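You operate a simulated robot arm through the tools that you are given. There is no shell and no other tool. Be economical: measure what you need, move in short steps, check, and stop when the job is done.

You run a simulated two-armed robot. Do the job below in one go: nothing can be reset, and whatever is moved stays where it is left.

Task
Unlock windows 1 and 3 and slide both open to air the room.

It is judged by the outcome, as a careful person would: the job done as asked, and still so three seconds after it is handed in. It fails if anything else is knocked over, pushed out of place, dropped, spilled or broken.

Robot
Two 7-joint arms with two-finger parallel grippers on one trunk, on a base that drives. Base frame: it is fixed to the floor where the robot stands at the start and does not move with it; the origin is under the middle of the robot, x ahead of it, y to its left, z up. Lengths are in mm, angles in rad, forces in N, time in s.
The left shoulder is at the start at [50, 187, 1160], the right one opposite. With the tool pointing down near the work surface each hand reaches from about 100 to 660 mm from the robot's upright axis, wherever it stands, measured 20 degrees to its own side. Places, roughly: brass lock [500, -200, 800]; number one window [400, -700, 700]; black lock [900, 1700, 800]; number three window [800, 1200, 700]; curtain tie [200, -1000, 1000]; curtain [300, -1000, 1000]. Payload 3.43 kg a hand.
The tool frame of a hand sits at the grasp point between the pads (the TCP): z along the fingers, y along the line on which they close. The tips reach 30 mm beyond it. The gripper opens to 94 mm. The fingers are 28 mm wide and 10 mm thick; the gripper's body (50 by 96 mm) begins 55 mm behind the TCP.
Orientation is that of the tool frame in the base frame, as a unit quaternion [w, x, y, z]. With the fingers straight down and closing along the base's y, the tool's x points along the base's -x, its y along +y and its z along -z.

Tools
- The arms move only by the tool arm_command. It takes "left_series", "right_series" or both (then of equal length, played together; a hand with none holds still); each is a list that holds one entry, the list of rows, each a list of 7 numbers: the opening, from 0 (shut) to 1 (fully open), then the shift along the base's x, y, z in mm, then the turn, a rotation vector about the base's x, y, z in rad. In form: [[[hand, x, y, z, wx, wy, wz], ...]]. A call has 1 to 20 rows; each row is the pose to reach, as a shift and turn from the pose commanded when the call began. Rows are played at 5 a second. More than 50 mm and 0.15 rad between two rows, or a gripper value outside its range, and nothing of the call is played. Where a pose cannot be reached the arm comes as near as it can. A force on the tool above 40 N (or 10 N above the force at the start of the call, whichever is more), or a blocked arm, ends the call early, and 0.2 s more pass. The fingers move at their own pace (about 153 mm/s each) and stop on an object; they squeeze with about 23 N. The grip force told is the motor's: it shows also when the fingers shut on nothing. Time passes only in rows, and 0.2 s behind the last, so rows that repeat a pose let the fingers close. The reply holds the time, the measured pose of the TCP, the force on the tool along the base axes, the opening and the grip force, in the units named above and with some noise.
- Cameras (640 x 400 px; columns grow to the right, rows downward): "scene" is now at [146.3, 3.4, 1307.6]; the picture's right is [-0.06, -1.00, 0.00], its down [-0.59, 0.03, -0.80] and it looks along [0.80, -0.05, -0.59] (base axes); focal length 218 px, centre (320, 200). "left" rides on the left gripper at [76, -14, -103] in its tool frame; the picture's right is [0.18, 0.98, 0.00], its down [-0.75, 0.14, -0.64] and it looks along [-0.63, 0.12, 0.77] (tool axes); focal length 243 px, centre (320, 200). "right" rides on the right gripper at [76, 14, -102] in its tool frame; the picture's right is [-0.18, 0.98, 0.00], its down [-0.75, -0.14, -0.64] and it looks along [-0.63, -0.12, 0.77] (tool axes); focal length 243 px, centre (320, 200). There is no depth. A picture from a camera that has moved, and an enlarged one, comes with that camera's place and axes in the base frame and with its lens. The place of the scene camera against the robot may be out by one fixed shift of up to 25 mm in any direction.
- get_image(camera): a new picture of that camera. It takes no simulated time.
- raise_lower(by): slides the trunk up (or, below 0, down) by that many mm; the arms and the scene camera ride with it, the base frame stays. It gives what a move gives, with no picture.
- roll_base(legs): drives the robot by 1 to 6 legs, each [ahead, left, turn to the left] in mm, mm and rad, along the robot's own axes; the way and the turn of a leg run together, so that a leg with both is an arc; at most 1500 mm and 3.142 rad a leg. The arms and the cameras ride along, it lands a little off, and it stops where it bumps. It gives what a move gives.
- turn_head(pan, tilt): turns the head with the scene camera to pan (to the left, within 1.396 rad either way) and tilt (down, from -0.506 to 1.204), counted from straight ahead of the robot. It gives what a move gives.
- zoom(camera, box): a new picture of the part [left, top, right, bottom] of that camera's present view, enlarged. It takes no simulated time.
- close_job(): hands the job in; it is judged then, once.

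Go step by step. Nothing tells you exact positions but the pictures and the camera data: compare them with the known pose of the tool, close in by small moves and look again before you grip or let go. The budget is 120 turns and 100 pictures, counting those below and the enlarged ones. Unless the task says otherwise, let go and move clear before handing in, and close with one line.

The tools are called as name(argument=value, ...) on one line, values as JSON. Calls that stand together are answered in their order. arm_command: Moves the arms, as the interface text tells. Its arguments: {"type":"object","properties":{"left_series":{"type":"array"},"right_series":{"type":"array"}},"required":[]} The other tools are called the same way: raise_lower (by) slides the trunk up or down; roll_base (legs) drives the base; turn_head (pan, tilt) turns the head that bears the scene camera; get_image (camera) takes a picture; zoom (camera, box) takes an enlarged picture of a part of a camera's view; close_job () hands the job in.

At the start:

```text
clock: 0.0
left_ee_pos: [429.7, 86.3, 1180.2]
left_ee_rot: [0.0, -0.001, 1.0, 0.0]
left_contact_force: [-0.7, 0.2, 0.0]
left_grip_width: 94.0
left_finger_force: 0.2
right_ee_pos: [329.8, -231.3, 1163.9]
right_ee_rot: [0.0, 0.0, 1.0, 0.0]
right_contact_force: [0.5, -0.6, 0.0]
right_grip_width: 94.1
right_finger_force: 0.0
trunk travel left (down, up): [-375.0, 57.0]
robot x, y, heading: [-0.8, 0.1, -0.001]
head pan, tilt: [-0.058, 0.637]
```

scene: 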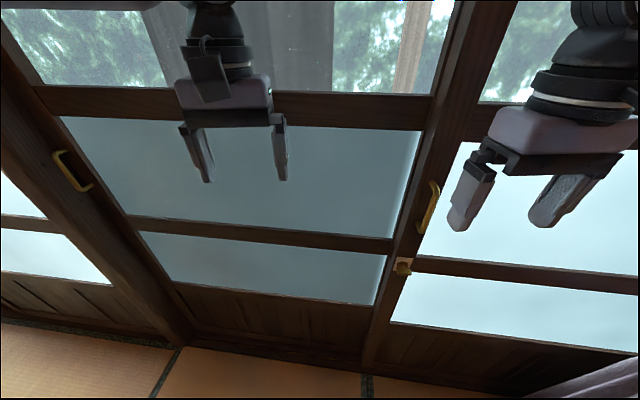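
right: 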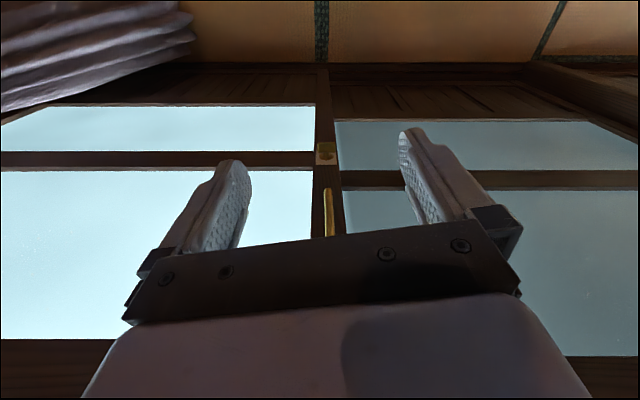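
left: 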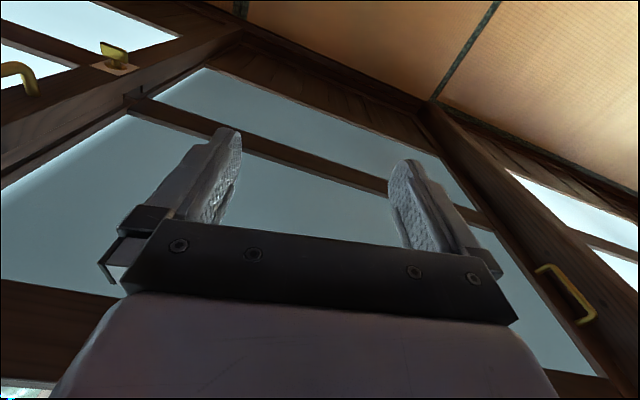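

I see a row of sliding windows ahead, with a brass lock and handle to the right of centre. First I look around with the head level to understand which windows are 1 and 3.

turn_head(pan=-0.7, tilt=0.3)

get_image(camera="scene")

turn_head(pan=0.9, tilt=0.3)

get_image(camera="scene")

```text
clock: 1.0
left_ee_pos: [429.4, 85.6, 1180.5]
left_ee_rot: [0.001, -0.001, 1.0, 0.0]
left_contact_force: [-0.4, 0.4, 0.5]
left_grip_width: 94.1
left_finger_force: 0.1
right_ee_pos: [329.6, -232.0, 1164.0]
right_ee_rot: [0.0, 0.001, 1.0, 0.0]
right_contact_force: [-0.4, -0.1, -0.6]
right_grip_width: 94.1
right_finger_force: 0.0
trunk travel left (down, up): [-375.0, 57.0]
robot x, y, heading: [-1.3, -1.4, -0.0]
head pan, tilt: [-0.7, 0.3]
```

```text
96 pictures are left
camera scene: at [130.7, -51.7, 1338.2], right [-0.64, -0.77, 0.0], down [-0.23, 0.19, -0.96], along [0.73, -0.61, -0.3], focal length 218 px, centre (320, 200)
```

scene: 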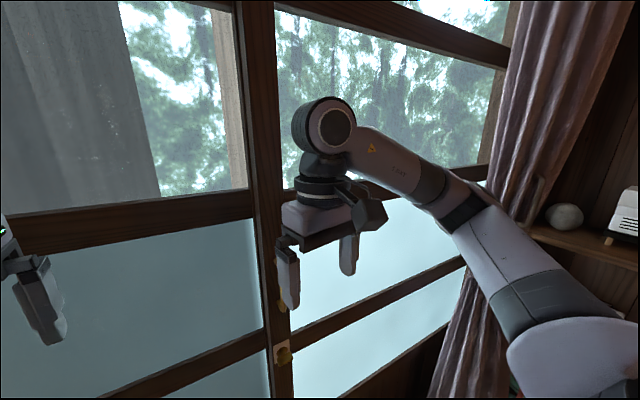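

```text
clock: 2.7
left_ee_pos: [429.7, 85.2, 1181.6]
left_ee_rot: [0.001, 0.0, 1.0, 0.001]
left_contact_force: [-0.1, -0.3, -0.2]
left_grip_width: 94.1
left_finger_force: 0.1
right_ee_pos: [330.1, -233.2, 1163.1]
right_ee_rot: [0.0, 0.001, 1.0, 0.0]
right_contact_force: [0.3, 0.5, 0.1]
right_grip_width: 94.1
right_finger_force: 0.1
trunk travel left (down, up): [-375.0, 57.0]
robot x, y, heading: [-2.4, -1.0, -0.004]
head pan, tilt: [0.901, 0.3]
```

```text
95 pictures are left
camera scene: at [117.2, 81.5, 1338.2], right [0.78, -0.62, 0.0], down [-0.18, -0.23, -0.96], along [0.59, 0.75, -0.3], focal length 218 px, centre (320, 200)
```

scene: 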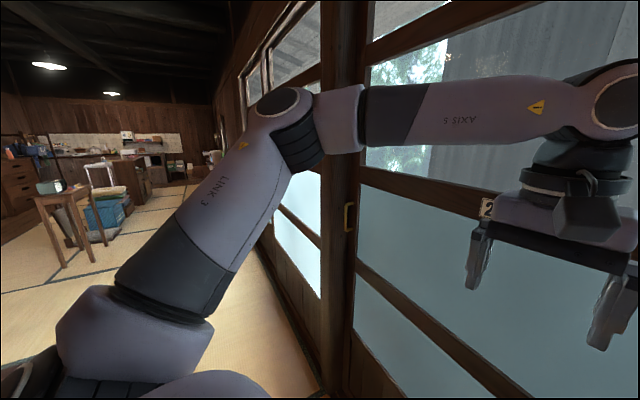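

The wall runs ahead of me, turned by about 0.2 rad; window 2 is in the centre, 1 to the right and 3 to the left. Next I look closely at the brass lock and handle.

turn_head(pan=-0.4, tilt=0.8)

get_image(camera="scene")

zoom(camera="right", box=[260, 100, 400, 240])

```text
clock: 4.2
left_ee_pos: [428.5, 85.9, 1180.3]
left_ee_rot: [0.002, 0.0, 1.0, 0.0]
left_contact_force: [0.5, 0.5, -0.4]
left_grip_width: 94.0
left_finger_force: 0.2
right_ee_pos: [329.9, -231.8, 1162.9]
right_ee_rot: [0.0, 0.001, 1.0, 0.001]
right_contact_force: [0.9, -0.1, 0.1]
right_grip_width: 94.2
right_finger_force: 0.1
trunk travel left (down, up): [-375.0, 57.0]
robot x, y, heading: [1.3, 1.7, -0.003]
head pan, tilt: [-0.4, 0.799]
```

```text
94 pictures are left
camera scene: at [133.5, -22.9, 1293.9], right [-0.39, -0.92, 0.0], down [-0.66, 0.28, -0.7], along [0.64, -0.27, -0.72], focal length 218 px, centre (320, 200)
```

scene: 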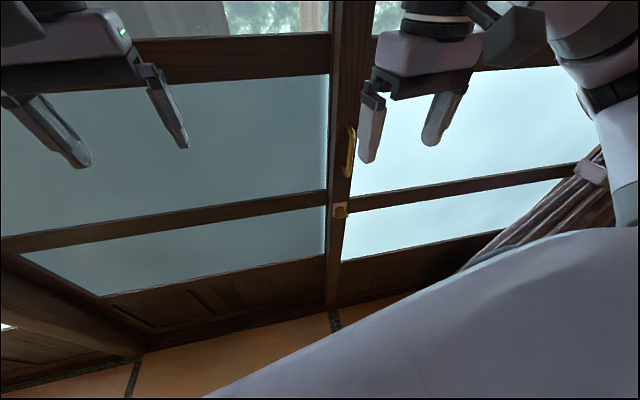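

```text
2.86 times, centred on (330, 170) of right
camera zoom: at [253.8, -219.7, 1266.9], right [0.19, 0.98, 0.0], down [0.75, -0.14, 0.64], along [0.63, -0.12, -0.77], focal length 693 px, centre (291, 286)
```

zoom: 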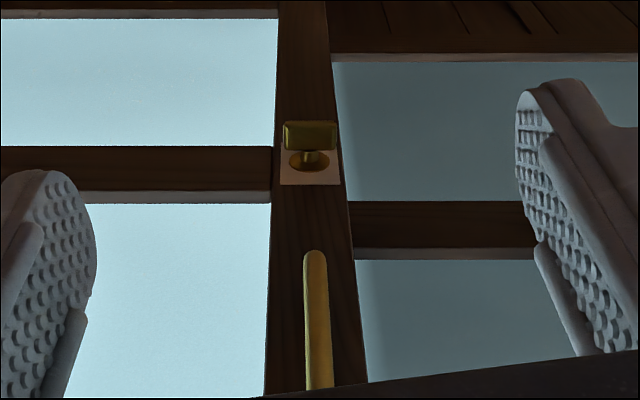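

The lock is a brass thumb-turn on the meeting stile, with a handle above it on window 1's stile. I check the number plates before planning further.

turn_head(pan=-0.3, tilt=-0.1)

get_image(camera="scene")

turn_head(pan=1.3, tilt=0.3)

get_image(camera="scene")

turn_head(pan=-1.39, tilt=0.4)

get_image(camera="scene")

```text
clock: 5.4
left_ee_pos: [430.3, 85.6, 1180.7]
left_ee_rot: [0.001, -0.001, 1.0, 0.0]
left_contact_force: [-0.1, -0.8, -0.3]
left_grip_width: 93.8
left_finger_force: 0.1
right_ee_pos: [330.6, -232.9, 1163.7]
right_ee_rot: [-0.001, 0.001, 1.0, 0.0]
right_contact_force: [-1.0, 1.2, 0.4]
right_grip_width: 94.0
right_finger_force: 0.1
trunk travel left (down, up): [-375.0, 57.0]
robot x, y, heading: [2.5, -1.3, -0.002]
head pan, tilt: [-0.3, -0.099]
```

```text
92 pictures are left
camera scene: at [142.4, -17.4, 1374.7], right [-0.3, -0.96, 0.0], down [0.09, -0.03, -1.0], along [0.95, -0.29, 0.1], focal length 218 px, centre (320, 200)
```

scene: 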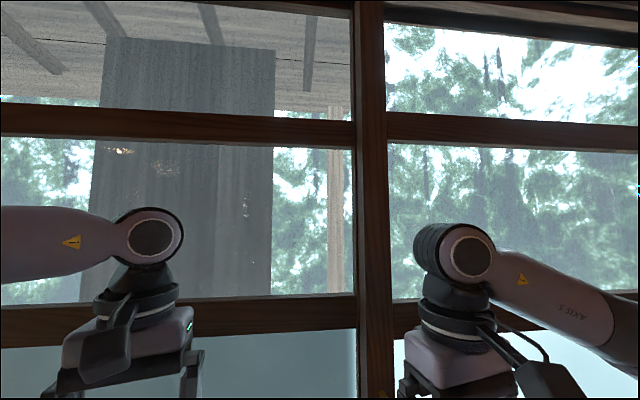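

```text
clock: 7.0
left_ee_pos: [430.1, 85.8, 1181.1]
left_ee_rot: [0.001, -0.001, 1.0, 0.0]
left_contact_force: [-0.2, 0.2, -0.4]
left_grip_width: 94.4
left_finger_force: 0.1
right_ee_pos: [330.2, -232.8, 1163.1]
right_ee_rot: [-0.001, 0.001, 1.0, 0.0]
right_contact_force: [-0.2, -1.2, 0.1]
right_grip_width: 94.2
right_finger_force: 0.1
trunk travel left (down, up): [-375.0, 57.0]
robot x, y, heading: [-0.3, -4.3, 0.003]
head pan, tilt: [1.3, 0.3]
```

```text
91 pictures are left
camera scene: at [84.2, 98.4, 1338.2], right [0.96, -0.27, 0.0], down [-0.08, -0.28, -0.96], along [0.26, 0.92, -0.3], focal length 218 px, centre (320, 200)
```

scene: 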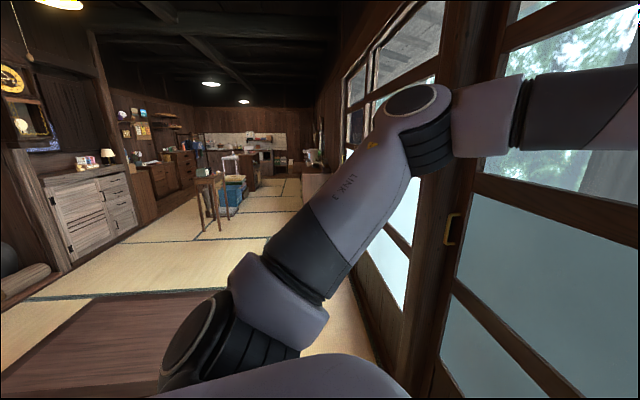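

```text
clock: 9.4
left_ee_pos: [429.2, 85.5, 1180.8]
left_ee_rot: [0.0, 0.0, 1.0, 0.0]
left_contact_force: [0.7, 0.3, 0.4]
left_grip_width: 93.9
left_finger_force: 0.1
right_ee_pos: [330.0, -232.5, 1164.3]
right_ee_rot: [0.001, 0.001, 1.0, -0.001]
right_contact_force: [0.1, -0.2, -1.2]
right_grip_width: 94.1
right_finger_force: 0.2
trunk travel left (down, up): [-375.0, 57.0]
robot x, y, heading: [-1.2, 0.1, -0.005]
head pan, tilt: [-1.389, 0.4]
```

```text
90 pictures are left
camera scene: at [76.0, -82.7, 1329.0], right [-0.98, -0.18, 0.0], down [-0.07, 0.38, -0.92], along [0.17, -0.91, -0.39], focal length 218 px, centre (320, 200)
```

scene: 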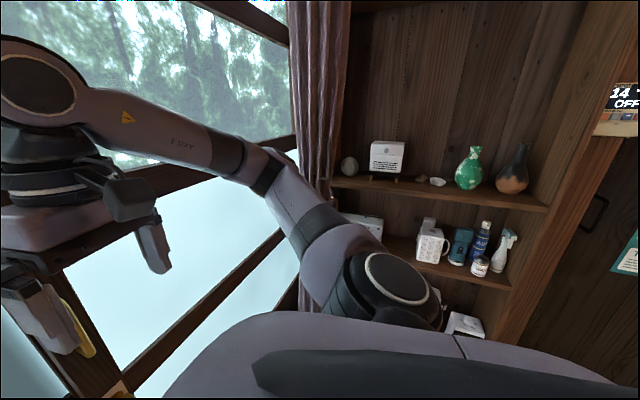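

There are shelves with fragile items at my right and a low table behind-left. A card on the shelf has text, so I read it.

zoom(camera="scene", box=[340, 130, 440, 190])

zoom(camera="scene", box=[0, 230, 240, 400])

```text
6.40 times, centred on (390, 160) of scene
camera zoom: at [76.0, -82.7, 1329.0], right [-0.98, -0.18, 0.0], down [-0.07, 0.38, -0.92], along [0.17, -0.91, -0.39], focal length 1397 px, centre (-128, 456)
```

zoom: 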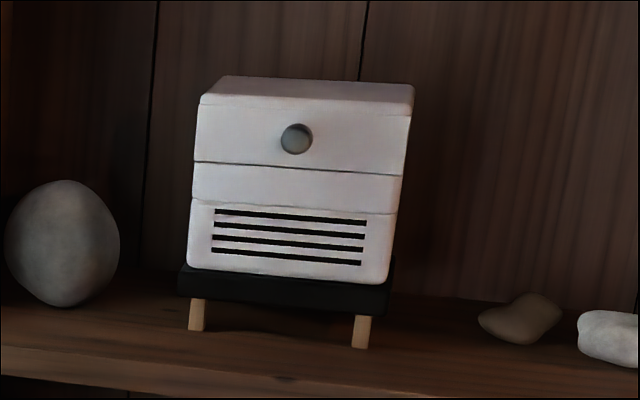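

```text
2.35 times, centred on (120, 315) of scene
camera zoom: at [76.0, -82.7, 1329.0], right [-0.98, -0.18, 0.0], down [-0.07, 0.38, -0.92], along [0.17, -0.91, -0.39], focal length 514 px, centre (791, -71)
```

zoom: 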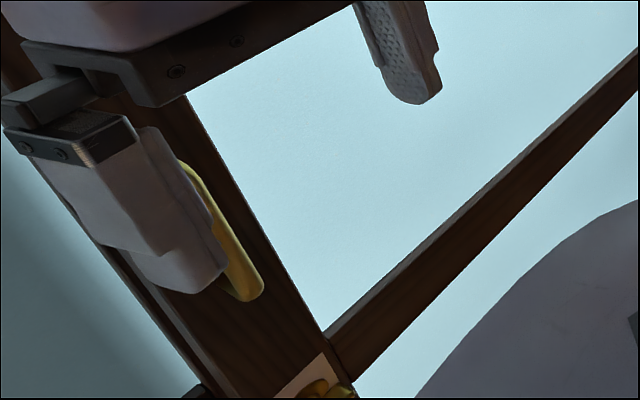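

The lock sits near [496, -252, 800] with its handle above it. I lower the right hand and turn it to point at the wall for a frontal look.

arm_command(right_series=[[[1, 5, 0, -25, 0, -0.143, 0], [1, 10, 0, -50, 0, -0.286, 0], [1, 15, 0, -75, 0, -0.428, 0], [1, 20, 0, -100, 0, -0.571, 0], [1, 25, 0, -125, 0, -0.714, 0], [1, 30, 0, -150, 0, -0.857, 0], [1, 35, 0, -175, 0, -1.0, 0], [1, 40, 0, -200, 0, -1.142, 0], [1, 40, 0, -225, 0, -1.285, 0], [1, 40, 0, -250, 0, -1.428, 0], [1, 40, 0, -270, 0, -1.571, 0]]])

turn_head(pan=-0.5, tilt=0.75)

get_image(camera="scene")

get_image(camera="right")

```text
clock: 11.8
left_ee_pos: [429.4, 84.9, 1180.5]
left_ee_rot: [0.001, -0.002, 1.0, 0.001]
left_contact_force: [0.5, -0.2, -0.2]
left_grip_width: 94.3
left_finger_force: 0.2
right_ee_pos: [413.7, -222.4, 985.3]
right_ee_rot: [0.463, -0.001, 0.886, 0.001]
right_contact_force: [0.6, 0.2, 0.0]
right_grip_width: 93.7
right_finger_force: 0.0
right hand out of reach, approached as far as the arm can: row 4, 5, 6, 7, 8, 9, 10, 11
trunk travel left (down, up): [-375.0, 57.0]
robot x, y, heading: [-1.5, -2.7, -0.002]
head pan, tilt: [-1.389, 0.4]
```

```text
clock: 13.0
left_ee_pos: [429.3, 86.4, 1180.1]
left_ee_rot: [0.001, -0.001, 1.0, 0.0]
left_contact_force: [-0.5, -1.1, 0.4]
left_grip_width: 93.8
left_finger_force: 0.1
right_ee_pos: [414.0, -221.6, 985.3]
right_ee_rot: [0.463, -0.001, 0.886, 0.002]
right_contact_force: [-0.2, -0.3, -0.4]
right_grip_width: 94.2
right_finger_force: 0.0
trunk travel left (down, up): [-375.0, 57.0]
robot x, y, heading: [0.2, -0.8, 0.001]
head pan, tilt: [-0.499, 0.75]
```

```text
87 pictures are left
camera scene: at [131.9, -31.3, 1297.9], right [-0.48, -0.88, 0.0], down [-0.6, 0.33, -0.73], along [0.64, -0.35, -0.68], focal length 218 px, centre (320, 200)
```

scene: 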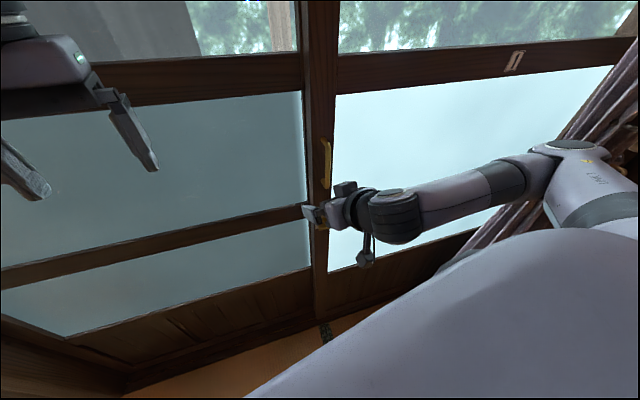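

```text
86 pictures are left
camera right: at [286.4, -209.9, 982.2], right [0.1, 0.98, 0.15], down [-0.1, -0.14, 0.98], along [0.99, -0.11, 0.08], focal length 243 px, centre (320, 200)
```

right: 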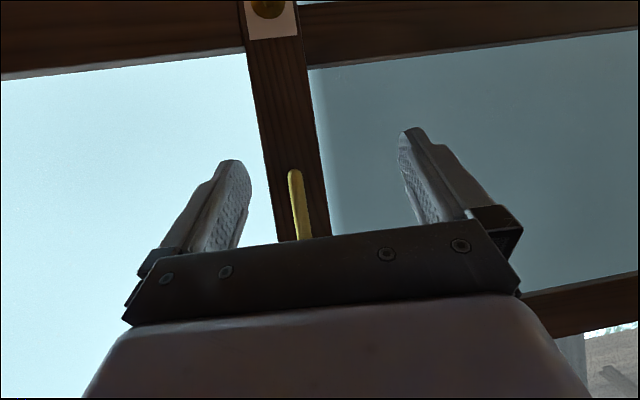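

Too close for a horizontal wrist. I drive back 200 mm and lower the trunk, then complete the turn.

roll_base(legs=[[-200, 0, 0]])

raise_lower(by=-180)

arm_command(right_series=[[[1, 0, 0, 0, 0, 0, 0], [1, 0, 0, 0, 0, 0, 0]]])

get_image(camera="right")

```text
clock: 14.6
left_ee_pos: [231.1, 85.6, 1181.4]
left_ee_rot: [0.001, -0.001, 1.0, 0.0]
left_contact_force: [-0.7, -0.7, 0.4]
left_grip_width: 93.8
left_finger_force: 0.0
right_ee_pos: [216.4, -222.6, 985.5]
right_ee_rot: [0.464, -0.001, 0.886, 0.002]
right_contact_force: [0.5, -0.2, 0.2]
right_grip_width: 94.1
right_finger_force: 0.0
trunk travel left (down, up): [-375.0, 57.0]
robot x, y, heading: [-195.4, 3.4, 0.002]
head pan, tilt: [-0.499, 0.75]
```

```text
clock: 16.6
left_ee_pos: [231.6, 86.3, 999.9]
left_ee_rot: [0.0, -0.002, 1.0, 0.0]
left_contact_force: [0.5, 0.8, 0.1]
left_grip_width: 94.1
left_finger_force: 0.0
right_ee_pos: [216.1, -222.2, 804.9]
right_ee_rot: [0.463, 0.0, 0.886, 0.001]
right_contact_force: [0.2, -0.2, 0.4]
right_grip_width: 93.8
right_finger_force: 0.1
trunk travel left (down, up): [-195.0, 237.0]
robot x, y, heading: [-198.7, -2.7, -0.006]
head pan, tilt: [-0.499, 0.75]
```

```text
clock: 17.2
left_ee_pos: [231.6, 84.8, 1000.3]
left_ee_rot: [0.0, -0.001, 1.0, -0.001]
left_contact_force: [0.4, -1.3, 0.4]
left_grip_width: 93.7
left_finger_force: 0.1
right_ee_pos: [217.6, -221.4, 804.5]
right_ee_rot: [0.464, -0.001, 0.886, 0.001]
right_contact_force: [0.5, 0.2, 0.1]
right_grip_width: 93.8
right_finger_force: 0.0
trunk travel left (down, up): [-195.0, 237.0]
robot x, y, heading: [-200.1, 1.5, 0.001]
head pan, tilt: [-0.499, 0.75]
```

```text
85 pictures are left
camera right: at [88.7, -210.0, 802.2], right [0.1, 0.98, 0.15], down [-0.1, -0.14, 0.98], along [0.99, -0.12, 0.08], focal length 243 px, centre (320, 200)
```

right: 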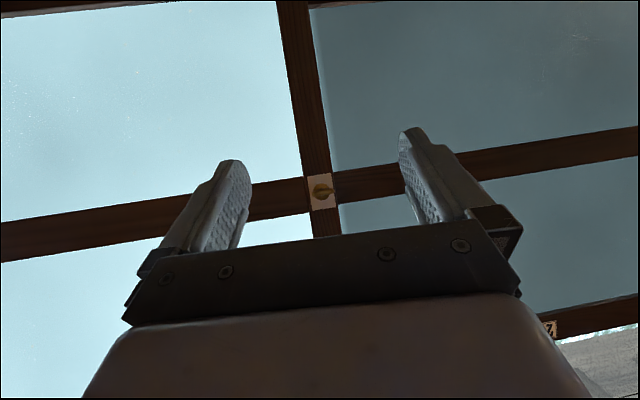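

Now the wrist can finish. I zoom on the knob first to learn its shape.

zoom(camera="right", box=[280, 160, 360, 220])

zoom(camera="scene", box=[260, 60, 420, 180])

```text
6.67 times, centred on (320, 190) of right
camera zoom: at [88.7, -210.0, 802.2], right [0.1, 0.98, 0.15], down [-0.1, -0.14, 0.98], along [0.99, -0.12, 0.08], focal length 1618 px, centre (320, 267)
```

zoom: 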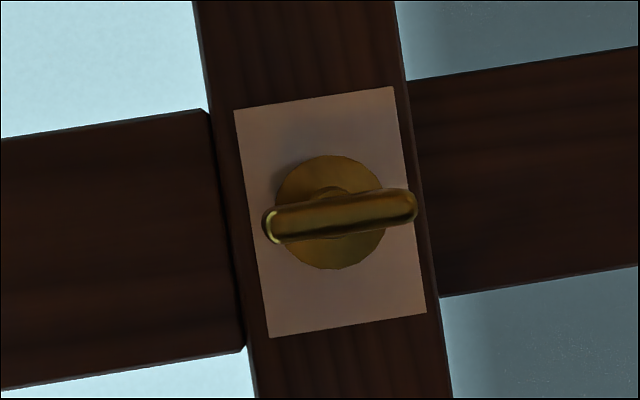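

```text
3.33 times, centred on (340, 120) of scene
camera zoom: at [-65.7, -31.3, 1117.9], right [-0.48, -0.88, 0.0], down [-0.6, 0.33, -0.73], along [0.64, -0.35, -0.68], focal length 728 px, centre (253, 467)
```

zoom: 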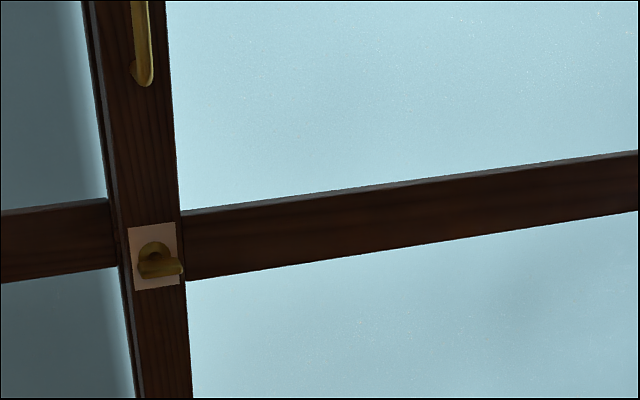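

The wing of the lock is horizontal, about 36 mm wide, near [484, -251, 822]. I finish levelling the hand, yaw to the wall normal, and roll 90° so the fingers close vertically.

arm_command(right_series=[[[1, 15, 0, 4, 0, -0.12, 0], [1, 30, 0, 8, 0, -0.24, 0], [1, 45, 0, 12, 0, -0.36, 0], [1, 60, 0, 15, 0, -0.48, 0], [1, 75, 0, 18, 0, -0.606, 0]]])

arm_command(right_series=[[[1, 10, -4, 0, 0, 0, -0.1], [1, 20, -8, 0, 0, 0, -0.206]]])

get_image(camera="right")

arm_command(right_series=[[[1, 0, 0, 0, 0.14, -0.029, 0], [1, 0, 0, 0, 0.28, -0.059, 0], [1, 0, 0, 0, 0.42, -0.088, 0], [1, 0, 0, 0, 0.56, -0.118, 0], [1, 0, 0, 0, 0.7, -0.147, 0], [1, 0, 0, 0, 0.84, -0.177, 0], [1, 0, 0, 0, 0.98, -0.206, 0], [1, 0, 0, 0, 1.12, -0.236, 0], [1, 0, 0, 0, 1.26, -0.265, 0], [1, 0, 0, 0, 1.4, -0.295, 0], [1, 0, 0, 0, 1.537, -0.324, 0]]])

get_image(camera="right")

```text
clock: 18.4
left_ee_pos: [231.0, 85.3, 1001.0]
left_ee_rot: [0.0, -0.001, 1.0, 0.0]
left_contact_force: [-0.2, 0.1, -0.4]
left_grip_width: 94.0
left_finger_force: 0.0
right_ee_pos: [215.4, -222.1, 805.8]
right_ee_rot: [0.463, -0.001, 0.886, 0.002]
right_contact_force: [0.1, 0.3, 0.3]
right_grip_width: 94.2
right_finger_force: 0.0
right hand out of reach, approached as far as the arm can: row 1, 2, 3, 4, 5
trunk travel left (down, up): [-195.0, 237.0]
robot x, y, heading: [-198.0, 0.9, -0.001]
head pan, tilt: [-0.499, 0.75]
```

```text
clock: 19.0
left_ee_pos: [231.6, 85.4, 1000.6]
left_ee_rot: [0.0, -0.001, 1.0, 0.0]
left_contact_force: [-0.2, 0.4, 0.6]
left_grip_width: 93.9
left_finger_force: 0.0
right_ee_pos: [238.3, -229.4, 805.7]
right_ee_rot: [0.461, 0.091, 0.881, -0.047]
right_contact_force: [-0.4, 0.0, -0.4]
right_grip_width: 94.0
right_finger_force: 0.1
trunk travel left (down, up): [-195.0, 237.0]
robot x, y, heading: [-199.0, -0.2, 0.002]
head pan, tilt: [-0.499, 0.75]
```

```text
82 pictures are left
camera right: at [115.5, -190.7, 801.6], right [0.3, 0.94, 0.15], down [-0.12, -0.12, 0.98], along [0.95, -0.32, 0.08], focal length 243 px, centre (320, 200)
```

right: 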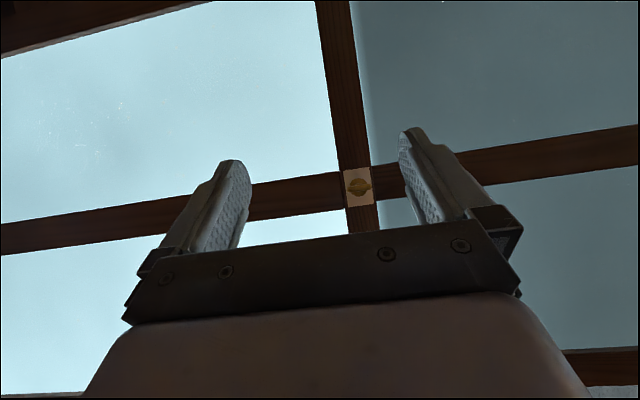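

```text
clock: 21.4
left_ee_pos: [231.9, 86.4, 1000.8]
left_ee_rot: [0.0, -0.001, 1.0, 0.0]
left_contact_force: [0.6, -0.3, 0.4]
left_grip_width: 93.7
left_finger_force: 0.1
right_ee_pos: [238.0, -228.7, 804.0]
right_ee_rot: [0.393, 0.39, 0.587, 0.591]
right_contact_force: [-0.4, 0.2, 0.2]
right_grip_width: 93.9
right_finger_force: 0.1
right hand out of reach, approached as far as the arm can: row 3, 4, 5, 6, 7
trunk travel left (down, up): [-195.0, 237.0]
robot x, y, heading: [-197.1, 2.9, -0.005]
head pan, tilt: [-0.499, 0.75]
```

```text
81 pictures are left
camera right: at [113.9, -199.7, 818.3], right [0.06, -0.17, 0.98], down [-0.3, -0.94, -0.15], along [0.95, -0.28, -0.11], focal length 243 px, centre (320, 200)
```

right: 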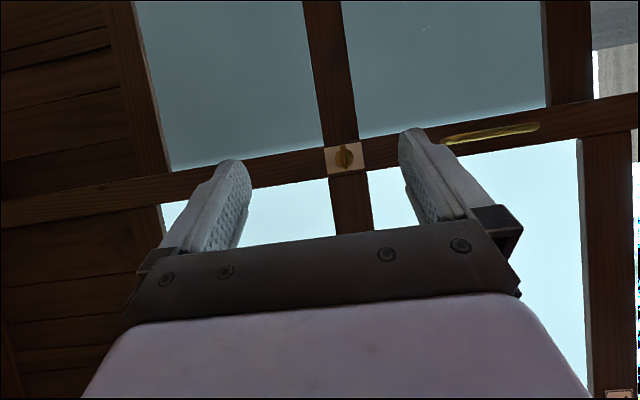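

The hand is now rolled but points leftward; I yaw it onto the wall normal while moving forward.

arm_command(right_series=[[[1, 30, 0, 3, 0, 0, -0.12], [1, 60, 0, 6, 0, 0, -0.24], [1, 90, 0, 9, 0, 0, -0.36], [1, 120, 0, 12, 0, 0, -0.48], [1, 148, -2, 16, 0, 0, -0.603]]])

get_image(camera="right")

get_image(camera="scene")

```text
clock: 22.4
left_ee_pos: [232.0, 86.3, 1000.0]
left_ee_rot: [0.001, 0.0, 1.0, -0.001]
left_contact_force: [-0.4, -0.3, 0.3]
left_grip_width: 94.3
left_finger_force: 0.1
right_ee_pos: [337.0, -297.2, 808.2]
right_ee_rot: [0.577, 0.427, 0.566, 0.406]
right_contact_force: [0.1, 0.5, -0.4]
right_grip_width: 93.9
right_finger_force: 0.0
right hand out of reach, approached as far as the arm can: row 4
trunk travel left (down, up): [-195.0, 237.0]
robot x, y, heading: [-199.9, -3.1, 0.0]
head pan, tilt: [-0.499, 0.75]
stopped in row 4 (right hand): the arm was blocked; the commanded pose is now the measured one
```

```text
80 pictures are left
camera right: at [237.2, -217.6, 798.9], right [0.01, 0.13, 0.99], down [-0.67, -0.74, 0.1], along [0.74, -0.66, 0.08], focal length 243 px, centre (320, 200)
```

right: 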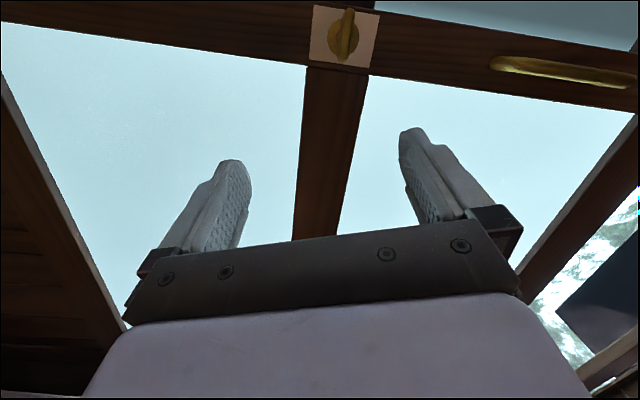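

```text
79 pictures are left
camera scene: at [-65.9, -30.8, 1117.9], right [-0.48, -0.88, 0.0], down [-0.6, 0.33, -0.73], along [0.64, -0.35, -0.68], focal length 218 px, centre (320, 200)
```

scene: 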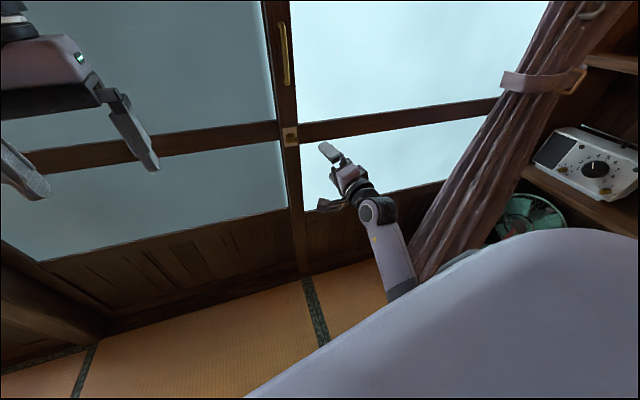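

The arm was blocked; I check the right side for contact with curtain or shelf.

turn_head(pan=-1.2, tilt=0.7)

get_image(camera="scene")

```text
clock: 23.4
left_ee_pos: [232.1, 86.3, 1001.0]
left_ee_rot: [0.0, -0.001, 1.0, 0.001]
left_contact_force: [0.2, 0.0, -0.1]
left_grip_width: 94.0
left_finger_force: 0.0
right_ee_pos: [336.8, -296.5, 807.1]
right_ee_rot: [0.578, 0.427, 0.566, 0.405]
right_contact_force: [-0.4, 0.2, -0.3]
right_grip_width: 94.1
right_finger_force: 0.1
trunk travel left (down, up): [-195.0, 237.0]
robot x, y, heading: [-198.9, -1.6, 0.002]
head pan, tilt: [-1.201, 0.7]
```

```text
78 pictures are left
camera scene: at [-107.7, -70.8, 1122.1], right [-0.93, -0.36, 0.0], down [-0.23, 0.6, -0.76], along [0.28, -0.71, -0.64], focal length 218 px, centre (320, 200)
```

scene: 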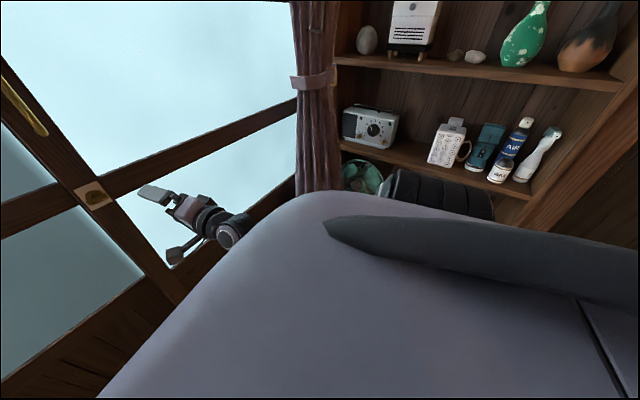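

The elbow may be close to the shelf, so I shift the robot left 200 mm and turn it to face the wall squarely.

roll_base(legs=[[0, 200, 0], [0, 0, -0.18]])

arm_command(right_series=[[[1, 0, 0, 0, 0.1, -0.02, 0], [1, 0, 0, 0, 0.2, -0.04, 0], [1, 0, 0, 0, 0.3, -0.06, 0]]])

turn_head(pan=-0.4, tilt=0.6)

get_image(camera="scene")

get_image(camera="right")

```text
clock: 25.7
left_ee_pos: [239.4, 205.0, 999.9]
left_ee_rot: [0.0, 0.09, 0.996, 0.001]
left_contact_force: [-0.2, 0.4, -0.2]
left_grip_width: 94.0
left_finger_force: 0.1
right_ee_pos: [274.4, -189.4, 806.9]
right_ee_rot: [0.611, 0.477, 0.525, 0.352]
right_contact_force: [-0.2, 0.5, 0.5]
right_grip_width: 93.9
right_finger_force: 0.0
trunk travel left (down, up): [-195.0, 237.0]
robot x, y, heading: [-194.1, 197.7, -0.177]
head pan, tilt: [-1.201, 0.7]
```

```text
clock: 26.5
left_ee_pos: [240.5, 205.2, 1000.9]
left_ee_rot: [0.0, 0.09, 0.996, 0.0]
left_contact_force: [0.2, -0.4, -0.9]
left_grip_width: 94.2
left_finger_force: 0.1
right_ee_pos: [272.4, -194.3, 803.4]
right_ee_rot: [0.552, 0.548, 0.458, 0.43]
right_contact_force: [0.3, 1.1, -0.6]
right_grip_width: 94.2
right_finger_force: 0.1
trunk travel left (down, up): [-195.0, 237.0]
robot x, y, heading: [-200.2, 198.6, -0.179]
head pan, tilt: [-1.201, 0.7]
```

```text
clock: 27.6
left_ee_pos: [240.9, 204.8, 1001.0]
left_ee_rot: [0.0, 0.09, 0.996, 0.001]
left_contact_force: [0.3, -0.4, -0.1]
left_grip_width: 94.1
left_finger_force: 0.0
right_ee_pos: [272.5, -194.6, 805.2]
right_ee_rot: [0.554, 0.548, 0.457, 0.429]
right_contact_force: [0.3, 0.4, -1.1]
right_grip_width: 94.1
right_finger_force: 0.0
trunk travel left (down, up): [-195.0, 237.0]
robot x, y, heading: [-198.8, 192.9, -0.181]
head pan, tilt: [-0.4, 0.6]
```

```text
77 pictures are left
camera scene: at [-65.4, 147.8, 1130.7], right [-0.55, -0.84, 0.0], down [-0.47, 0.31, -0.83], along [0.69, -0.45, -0.57], focal length 218 px, centre (320, 200)
```

scene: 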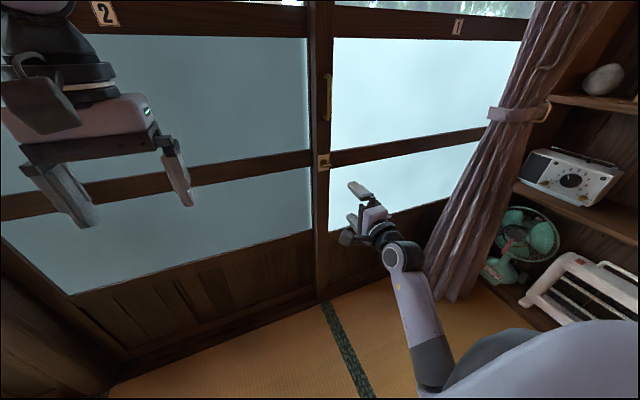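

```text
76 pictures are left
camera right: at [188.9, -99.9, 818.7], right [-0.01, -0.15, 0.99], down [-0.79, -0.6, -0.1], along [0.61, -0.78, -0.11], focal length 243 px, centre (320, 200)
```

right: 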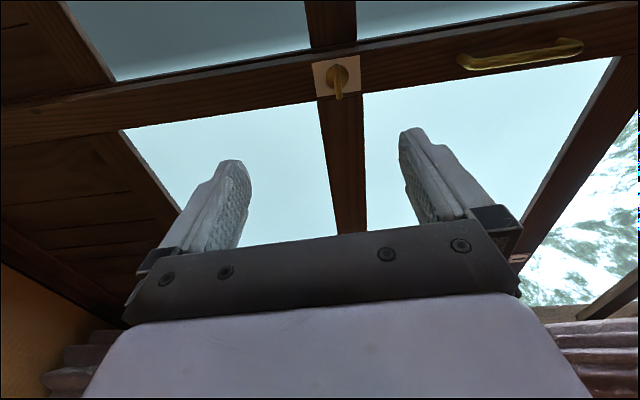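

The hand now points along the wall normal with fingers closing vertically; wing near [487, -250, 822]. I approach to 60 mm short.

arm_command(right_series=[[[1, 40, -11, 5, 0, 0, 0], [1, 80, -22, 10, 0, 0, 0], [1, 120, -33, 15, 0, 0, 0], [1, 157, -43, 18, 0, 0, 0]]])

get_image(camera="right")

get_image(camera="scene")

```text
clock: 28.6
left_ee_pos: [239.7, 205.2, 1000.5]
left_ee_rot: [0.0, 0.089, 0.996, 0.0]
left_contact_force: [1.0, 0.0, 0.4]
left_grip_width: 94.0
left_finger_force: 0.0
right_ee_pos: [433.7, -231.1, 826.0]
right_ee_rot: [0.548, 0.552, 0.448, 0.44]
right_contact_force: [0.5, 0.2, 0.7]
right_grip_width: 93.8
right_finger_force: 0.0
trunk travel left (down, up): [-195.0, 237.0]
robot x, y, heading: [-199.4, 198.8, -0.178]
head pan, tilt: [-0.4, 0.6]
```

```text
75 pictures are left
camera right: at [349.6, -137.1, 841.8], right [-0.03, -0.18, 0.98], down [-0.79, -0.6, -0.13], along [0.61, -0.78, -0.12], focal length 243 px, centre (320, 200)
```

right: 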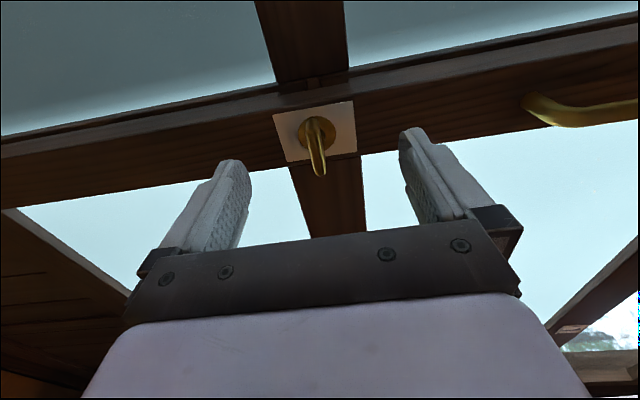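

```text
74 pictures are left
camera scene: at [-65.3, 147.9, 1130.7], right [-0.55, -0.84, 0.0], down [-0.47, 0.31, -0.83], along [0.69, -0.45, -0.56], focal length 218 px, centre (320, 200)
```

scene: 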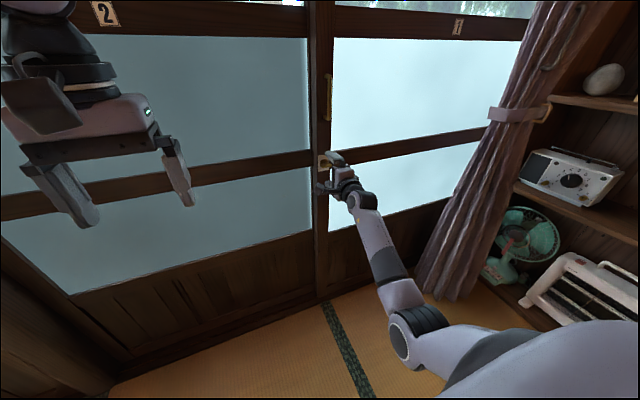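

Disc of the lock is at about [502, -252, 824]. I move in so the tips stop just short of the plate, and close on the wing.

arm_command(right_series=[[[1, 15, -9, -2, 0, 0, 0], [1, 28, -13, -2, 0, 0, 0], [1, 34, -14, -2, 0, 0, 0]]])

get_image(camera="right")

```text
clock: 29.4
left_ee_pos: [239.9, 204.9, 999.0]
left_ee_rot: [-0.001, 0.09, 0.996, 0.001]
left_contact_force: [0.0, -0.2, -1.0]
left_grip_width: 94.0
left_finger_force: 0.1
right_ee_pos: [465.9, -246.5, 823.2]
right_ee_rot: [0.549, 0.552, 0.448, 0.44]
right_contact_force: [0.8, 0.8, 0.4]
right_grip_width: 94.1
right_finger_force: 0.0
trunk travel left (down, up): [-195.0, 237.0]
robot x, y, heading: [-197.2, 198.1, -0.181]
head pan, tilt: [-0.4, 0.6]
```

```text
73 pictures are left
camera right: at [383.0, -151.3, 838.5], right [-0.03, -0.18, 0.98], down [-0.79, -0.6, -0.13], along [0.61, -0.78, -0.12], focal length 243 px, centre (320, 200)
```

right: 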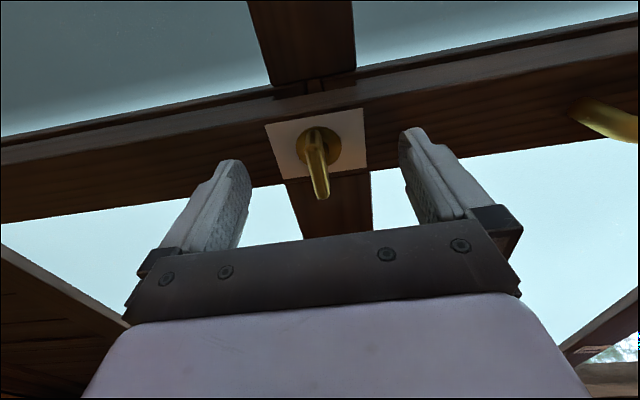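

The wing is between the fingers. Closing.

arm_command(right_series=[[[0.4, 0, 0, 0, 0, 0, 0], [0, 0, 0, 0, 0, 0, 0], [0, 0, 0, 0, 0, 0, 0], [0, 0, 0, 0, 0, 0, 0]]])

get_image(camera="right")

```text
clock: 30.4
left_ee_pos: [240.1, 205.7, 999.3]
left_ee_rot: [0.0, 0.089, 0.996, 0.0]
left_contact_force: [0.1, 0.5, 0.3]
left_grip_width: 93.9
left_finger_force: 0.0
right_ee_pos: [467.9, -245.4, 823.2]
right_ee_rot: [0.548, 0.553, 0.448, 0.44]
right_contact_force: [1.5, -0.8, -1.4]
right_grip_width: 9.1
right_finger_force: 43.1
trunk travel left (down, up): [-195.0, 237.0]
robot x, y, heading: [-196.0, 199.8, -0.178]
head pan, tilt: [-0.4, 0.6]
```

```text
72 pictures are left
camera right: at [382.9, -151.4, 838.0], right [-0.03, -0.18, 0.98], down [-0.79, -0.6, -0.13], along [0.61, -0.78, -0.12], focal length 243 px, centre (320, 200)
```

right: 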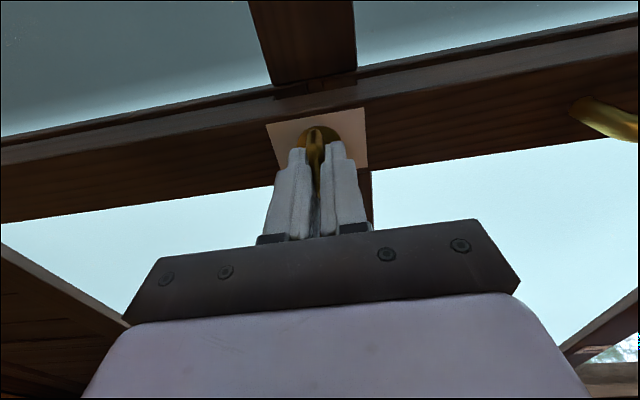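

Gripped (9 mm). I try turning about the wall normal, first a small amount.

arm_command(right_series=[[[0, 0, 0, 0, -0.137, 0.03, 0], [0, 0, 0, 0, -0.274, 0.06, 0], [0, 0, 0, 0, -0.39, 0.085, 0]]])

get_image(camera="right")

```text
clock: 31.2
left_ee_pos: [242.0, 205.2, 1000.5]
left_ee_rot: [0.0, 0.09, 0.996, 0.0]
left_contact_force: [0.3, 0.2, -0.3]
left_grip_width: 93.9
left_finger_force: 0.1
right_ee_pos: [467.8, -245.2, 822.3]
right_ee_rot: [0.624, 0.455, 0.547, 0.322]
right_contact_force: [3.2, 0.9, -3.0]
right_grip_width: 20.9
right_finger_force: 45.3
trunk travel left (down, up): [-195.0, 237.0]
robot x, y, heading: [-197.4, 199.5, -0.182]
head pan, tilt: [-0.4, 0.6]
```

```text
71 pictures are left
camera right: at [382.7, -151.4, 807.7], right [0.06, 0.2, 0.98], down [-0.79, -0.59, 0.17], along [0.62, -0.78, 0.13], focal length 243 px, centre (320, 200)
```

right: 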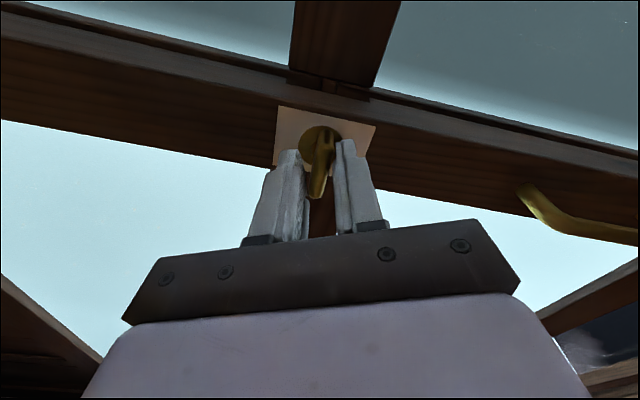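

The fingers spread to 21 mm: the wing does not turn that way. I go back and try the other direction.

arm_command(right_series=[[[0, 0, 0, 0, 0.137, -0.03, 0], [0, 0, 0, 0, 0.274, -0.06, 0], [0, 0, 0, 0, 0.39, -0.085, 0], [0, 0, 0, 0, 0.53, -0.115, 0], [0, 0, 0, 0, 0.665, -0.145, 0], [0, 0, 0, 0, 0.78, -0.17, 0]]])

get_image(camera="right")

```text
clock: 32.6
left_ee_pos: [240.8, 204.7, 1000.2]
left_ee_rot: [0.0, 0.089, 0.996, 0.001]
left_contact_force: [0.9, 0.0, -0.2]
left_grip_width: 94.1
left_finger_force: 0.1
right_ee_pos: [466.2, -246.9, 820.3]
right_ee_rot: [0.448, 0.63, 0.331, 0.541]
right_contact_force: [-0.2, 0.0, -4.2]
right_grip_width: 9.1
right_finger_force: 42.5
trunk travel left (down, up): [-195.0, 237.0]
robot x, y, heading: [-193.1, 199.6, -0.176]
head pan, tilt: [-0.4, 0.6]
```

```text
70 pictures are left
camera right: at [379.8, -163.7, 865.7], right [-0.1, -0.54, 0.84], down [-0.77, -0.49, -0.41], along [0.63, -0.68, -0.36], focal length 243 px, centre (320, 200)
```

right: 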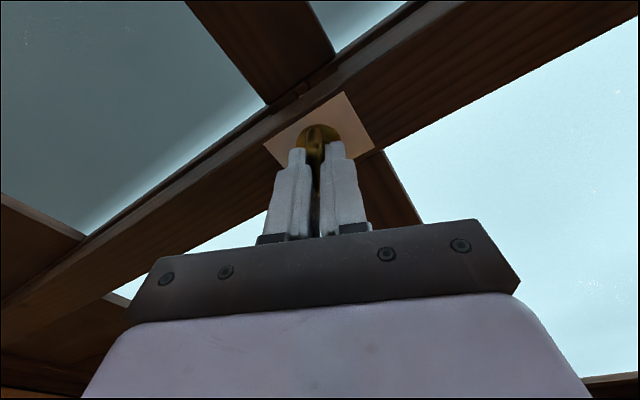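

It turns clockwise with the grip intact. Continue the turn.

arm_command(right_series=[[[0, 1, 0, 2, 0.137, -0.03, 0], [0, 1, 0, 2, 0.274, -0.06, 0], [0, 1, 0, 2, 0.41, -0.09, 0], [0, 1, 0, 2, 0.547, -0.12, 0], [0, 1, 0, 2, 0.684, -0.15, 0], [0, 1, 0, 2, 0.82, -0.18, 0]]])

get_image(camera="right")

```text
clock: 34.0
left_ee_pos: [239.8, 205.8, 1001.2]
left_ee_rot: [0.0, 0.09, 0.996, 0.0]
left_contact_force: [0.5, 0.1, 0.6]
left_grip_width: 94.0
left_finger_force: 0.0
right_ee_pos: [468.2, -243.9, 820.2]
right_ee_rot: [0.186, 0.709, 0.049, 0.679]
right_contact_force: [-20.2, 7.0, -15.1]
right_grip_width: 9.2
right_finger_force: 42.7
trunk travel left (down, up): [-195.0, 237.0]
robot x, y, heading: [-195.7, 200.5, -0.181]
head pan, tilt: [-0.4, 0.6]
```

```text
69 pictures are left
camera right: at [369.5, -215.3, 898.0], right [-0.19, -0.97, 0.15], down [-0.66, 0.02, -0.75], along [0.73, -0.24, -0.64], focal length 243 px, centre (320, 200)
```

right: 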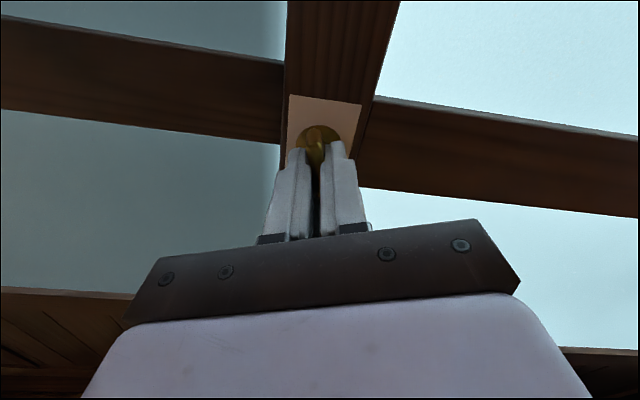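

About 19° remain to vertical; I continue carefully.

arm_command(right_series=[[[0, -1, 0, 0, 0.1, -0.02, 0], [0, -1, 0, 0, 0.2, -0.04, 0], [0, -1, 0, 0, 0.33, -0.068, 0], [0, -1, 0, 0, 0.33, -0.068, 0]]])

get_image(camera="right")

```text
clock: 35.0
left_ee_pos: [240.8, 205.5, 999.7]
left_ee_rot: [-0.001, 0.089, 0.996, -0.001]
left_contact_force: [-0.5, 0.4, -0.5]
left_grip_width: 94.1
left_finger_force: 0.0
right_ee_pos: [468.1, -242.8, 819.1]
right_ee_rot: [0.069, 0.707, -0.071, 0.7]
right_contact_force: [-9.0, 10.8, -15.6]
right_grip_width: 9.0
right_finger_force: 43.2
trunk travel left (down, up): [-195.0, 237.0]
robot x, y, heading: [-196.6, 199.0, -0.183]
head pan, tilt: [-0.4, 0.6]
```

```text
68 pictures are left
camera right: at [364.6, -240.2, 897.5], right [-0.19, -0.96, -0.19], down [-0.61, 0.27, -0.75], along [0.77, -0.03, -0.64], focal length 243 px, centre (320, 200)
```

right: 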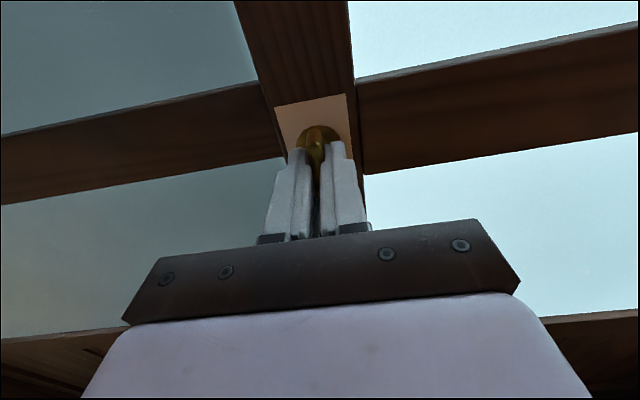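

Now 90°. I test whether it stops there with a small extra turn.

arm_command(right_series=[[[0, 0, -2, 2, 0.1, -0.02, 0], [0, 0, -2, 3, 0.2, -0.04, 0], [0, 0, -2, 3, 0.2, -0.04, 0]]])

get_image(camera="right")

```text
clock: 35.8
left_ee_pos: [241.2, 206.9, 999.8]
left_ee_rot: [0.0, 0.089, 0.996, -0.001]
left_contact_force: [-0.2, 0.1, -0.3]
left_grip_width: 94.1
left_finger_force: 0.2
right_ee_pos: [466.3, -244.2, 821.4]
right_ee_rot: [-0.003, 0.699, -0.139, 0.701]
right_contact_force: [-8.9, 20.0, -18.0]
right_grip_width: 14.2
right_finger_force: 44.9
trunk travel left (down, up): [-195.0, 237.0]
robot x, y, heading: [-203.2, 198.1, -0.178]
head pan, tilt: [-0.4, 0.6]
```

```text
67 pictures are left
camera right: at [362.4, -255.6, 894.9], right [-0.18, -0.91, -0.38], down [-0.59, 0.41, -0.7], along [0.79, 0.09, -0.61], focal length 243 px, centre (320, 200)
```

right: 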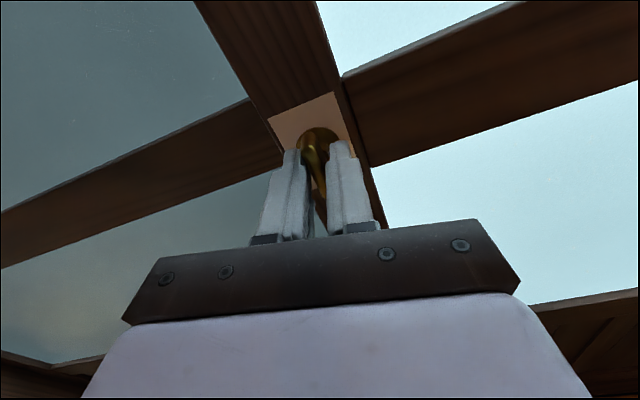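

It stops at 90°, so window 1 is unlocked. I relax the turn, open, and back off along the normal.

arm_command(right_series=[[[0, 0, 1, -2, -0.1, 0.02, 0], [0, 0, 2, -2, -0.19, 0.04, 0], [0.4, 0, 2, -2, -0.19, 0.04, 0], [0.5, 0, 2, -2, -0.19, 0.04, 0], [0.5, -35, 9, -2, -0.19, 0.04, 0], [0.5, -75, 18, -2, -0.19, 0.04, 0]]])

get_image(camera="right")

turn_head(pan=1.2, tilt=0.7)

get_image(camera="scene")

```text
clock: 37.2
left_ee_pos: [239.8, 205.8, 1001.0]
left_ee_rot: [0.001, 0.089, 0.996, 0.001]
left_contact_force: [0.4, 0.2, 0.6]
left_grip_width: 94.0
left_finger_force: 0.1
right_ee_pos: [392.0, -229.6, 825.3]
right_ee_rot: [0.068, 0.704, -0.076, 0.703]
right_contact_force: [0.2, 0.3, -0.6]
right_grip_width: 47.1
right_finger_force: 0.1
trunk travel left (down, up): [-195.0, 237.0]
robot x, y, heading: [-197.4, 200.8, -0.183]
head pan, tilt: [-0.4, 0.6]
```

```text
66 pictures are left
camera right: at [287.9, -225.7, 902.4], right [-0.2, -0.96, -0.19], down [-0.6, 0.27, -0.75], along [0.77, -0.03, -0.63], focal length 243 px, centre (320, 200)
```

right: 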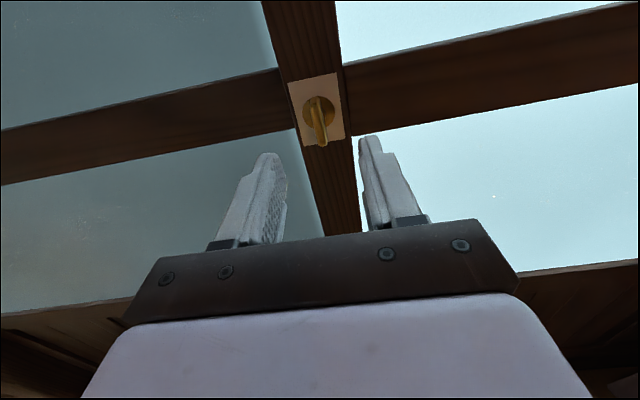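

```text
clock: 38.9
left_ee_pos: [240.9, 204.7, 1001.0]
left_ee_rot: [0.001, 0.09, 0.996, 0.0]
left_contact_force: [-0.5, 0.1, 0.3]
left_grip_width: 94.1
left_finger_force: 0.0
right_ee_pos: [392.7, -230.6, 824.8]
right_ee_rot: [0.069, 0.704, -0.074, 0.703]
right_contact_force: [0.2, -0.5, 0.4]
right_grip_width: 47.0
right_finger_force: 0.1
trunk travel left (down, up): [-195.0, 237.0]
robot x, y, heading: [-198.2, 199.8, -0.181]
head pan, tilt: [1.201, 0.7]
```

```text
65 pictures are left
camera scene: at [-94.7, 268.7, 1122.1], right [0.85, -0.52, 0.0], down [-0.34, -0.55, -0.76], along [0.4, 0.65, -0.64], focal length 218 px, centre (320, 200)
```

scene: 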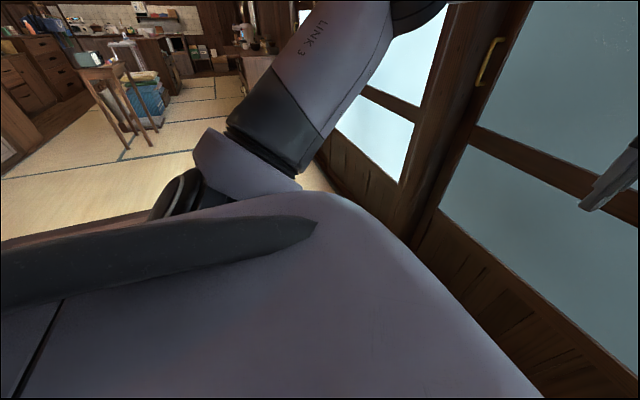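

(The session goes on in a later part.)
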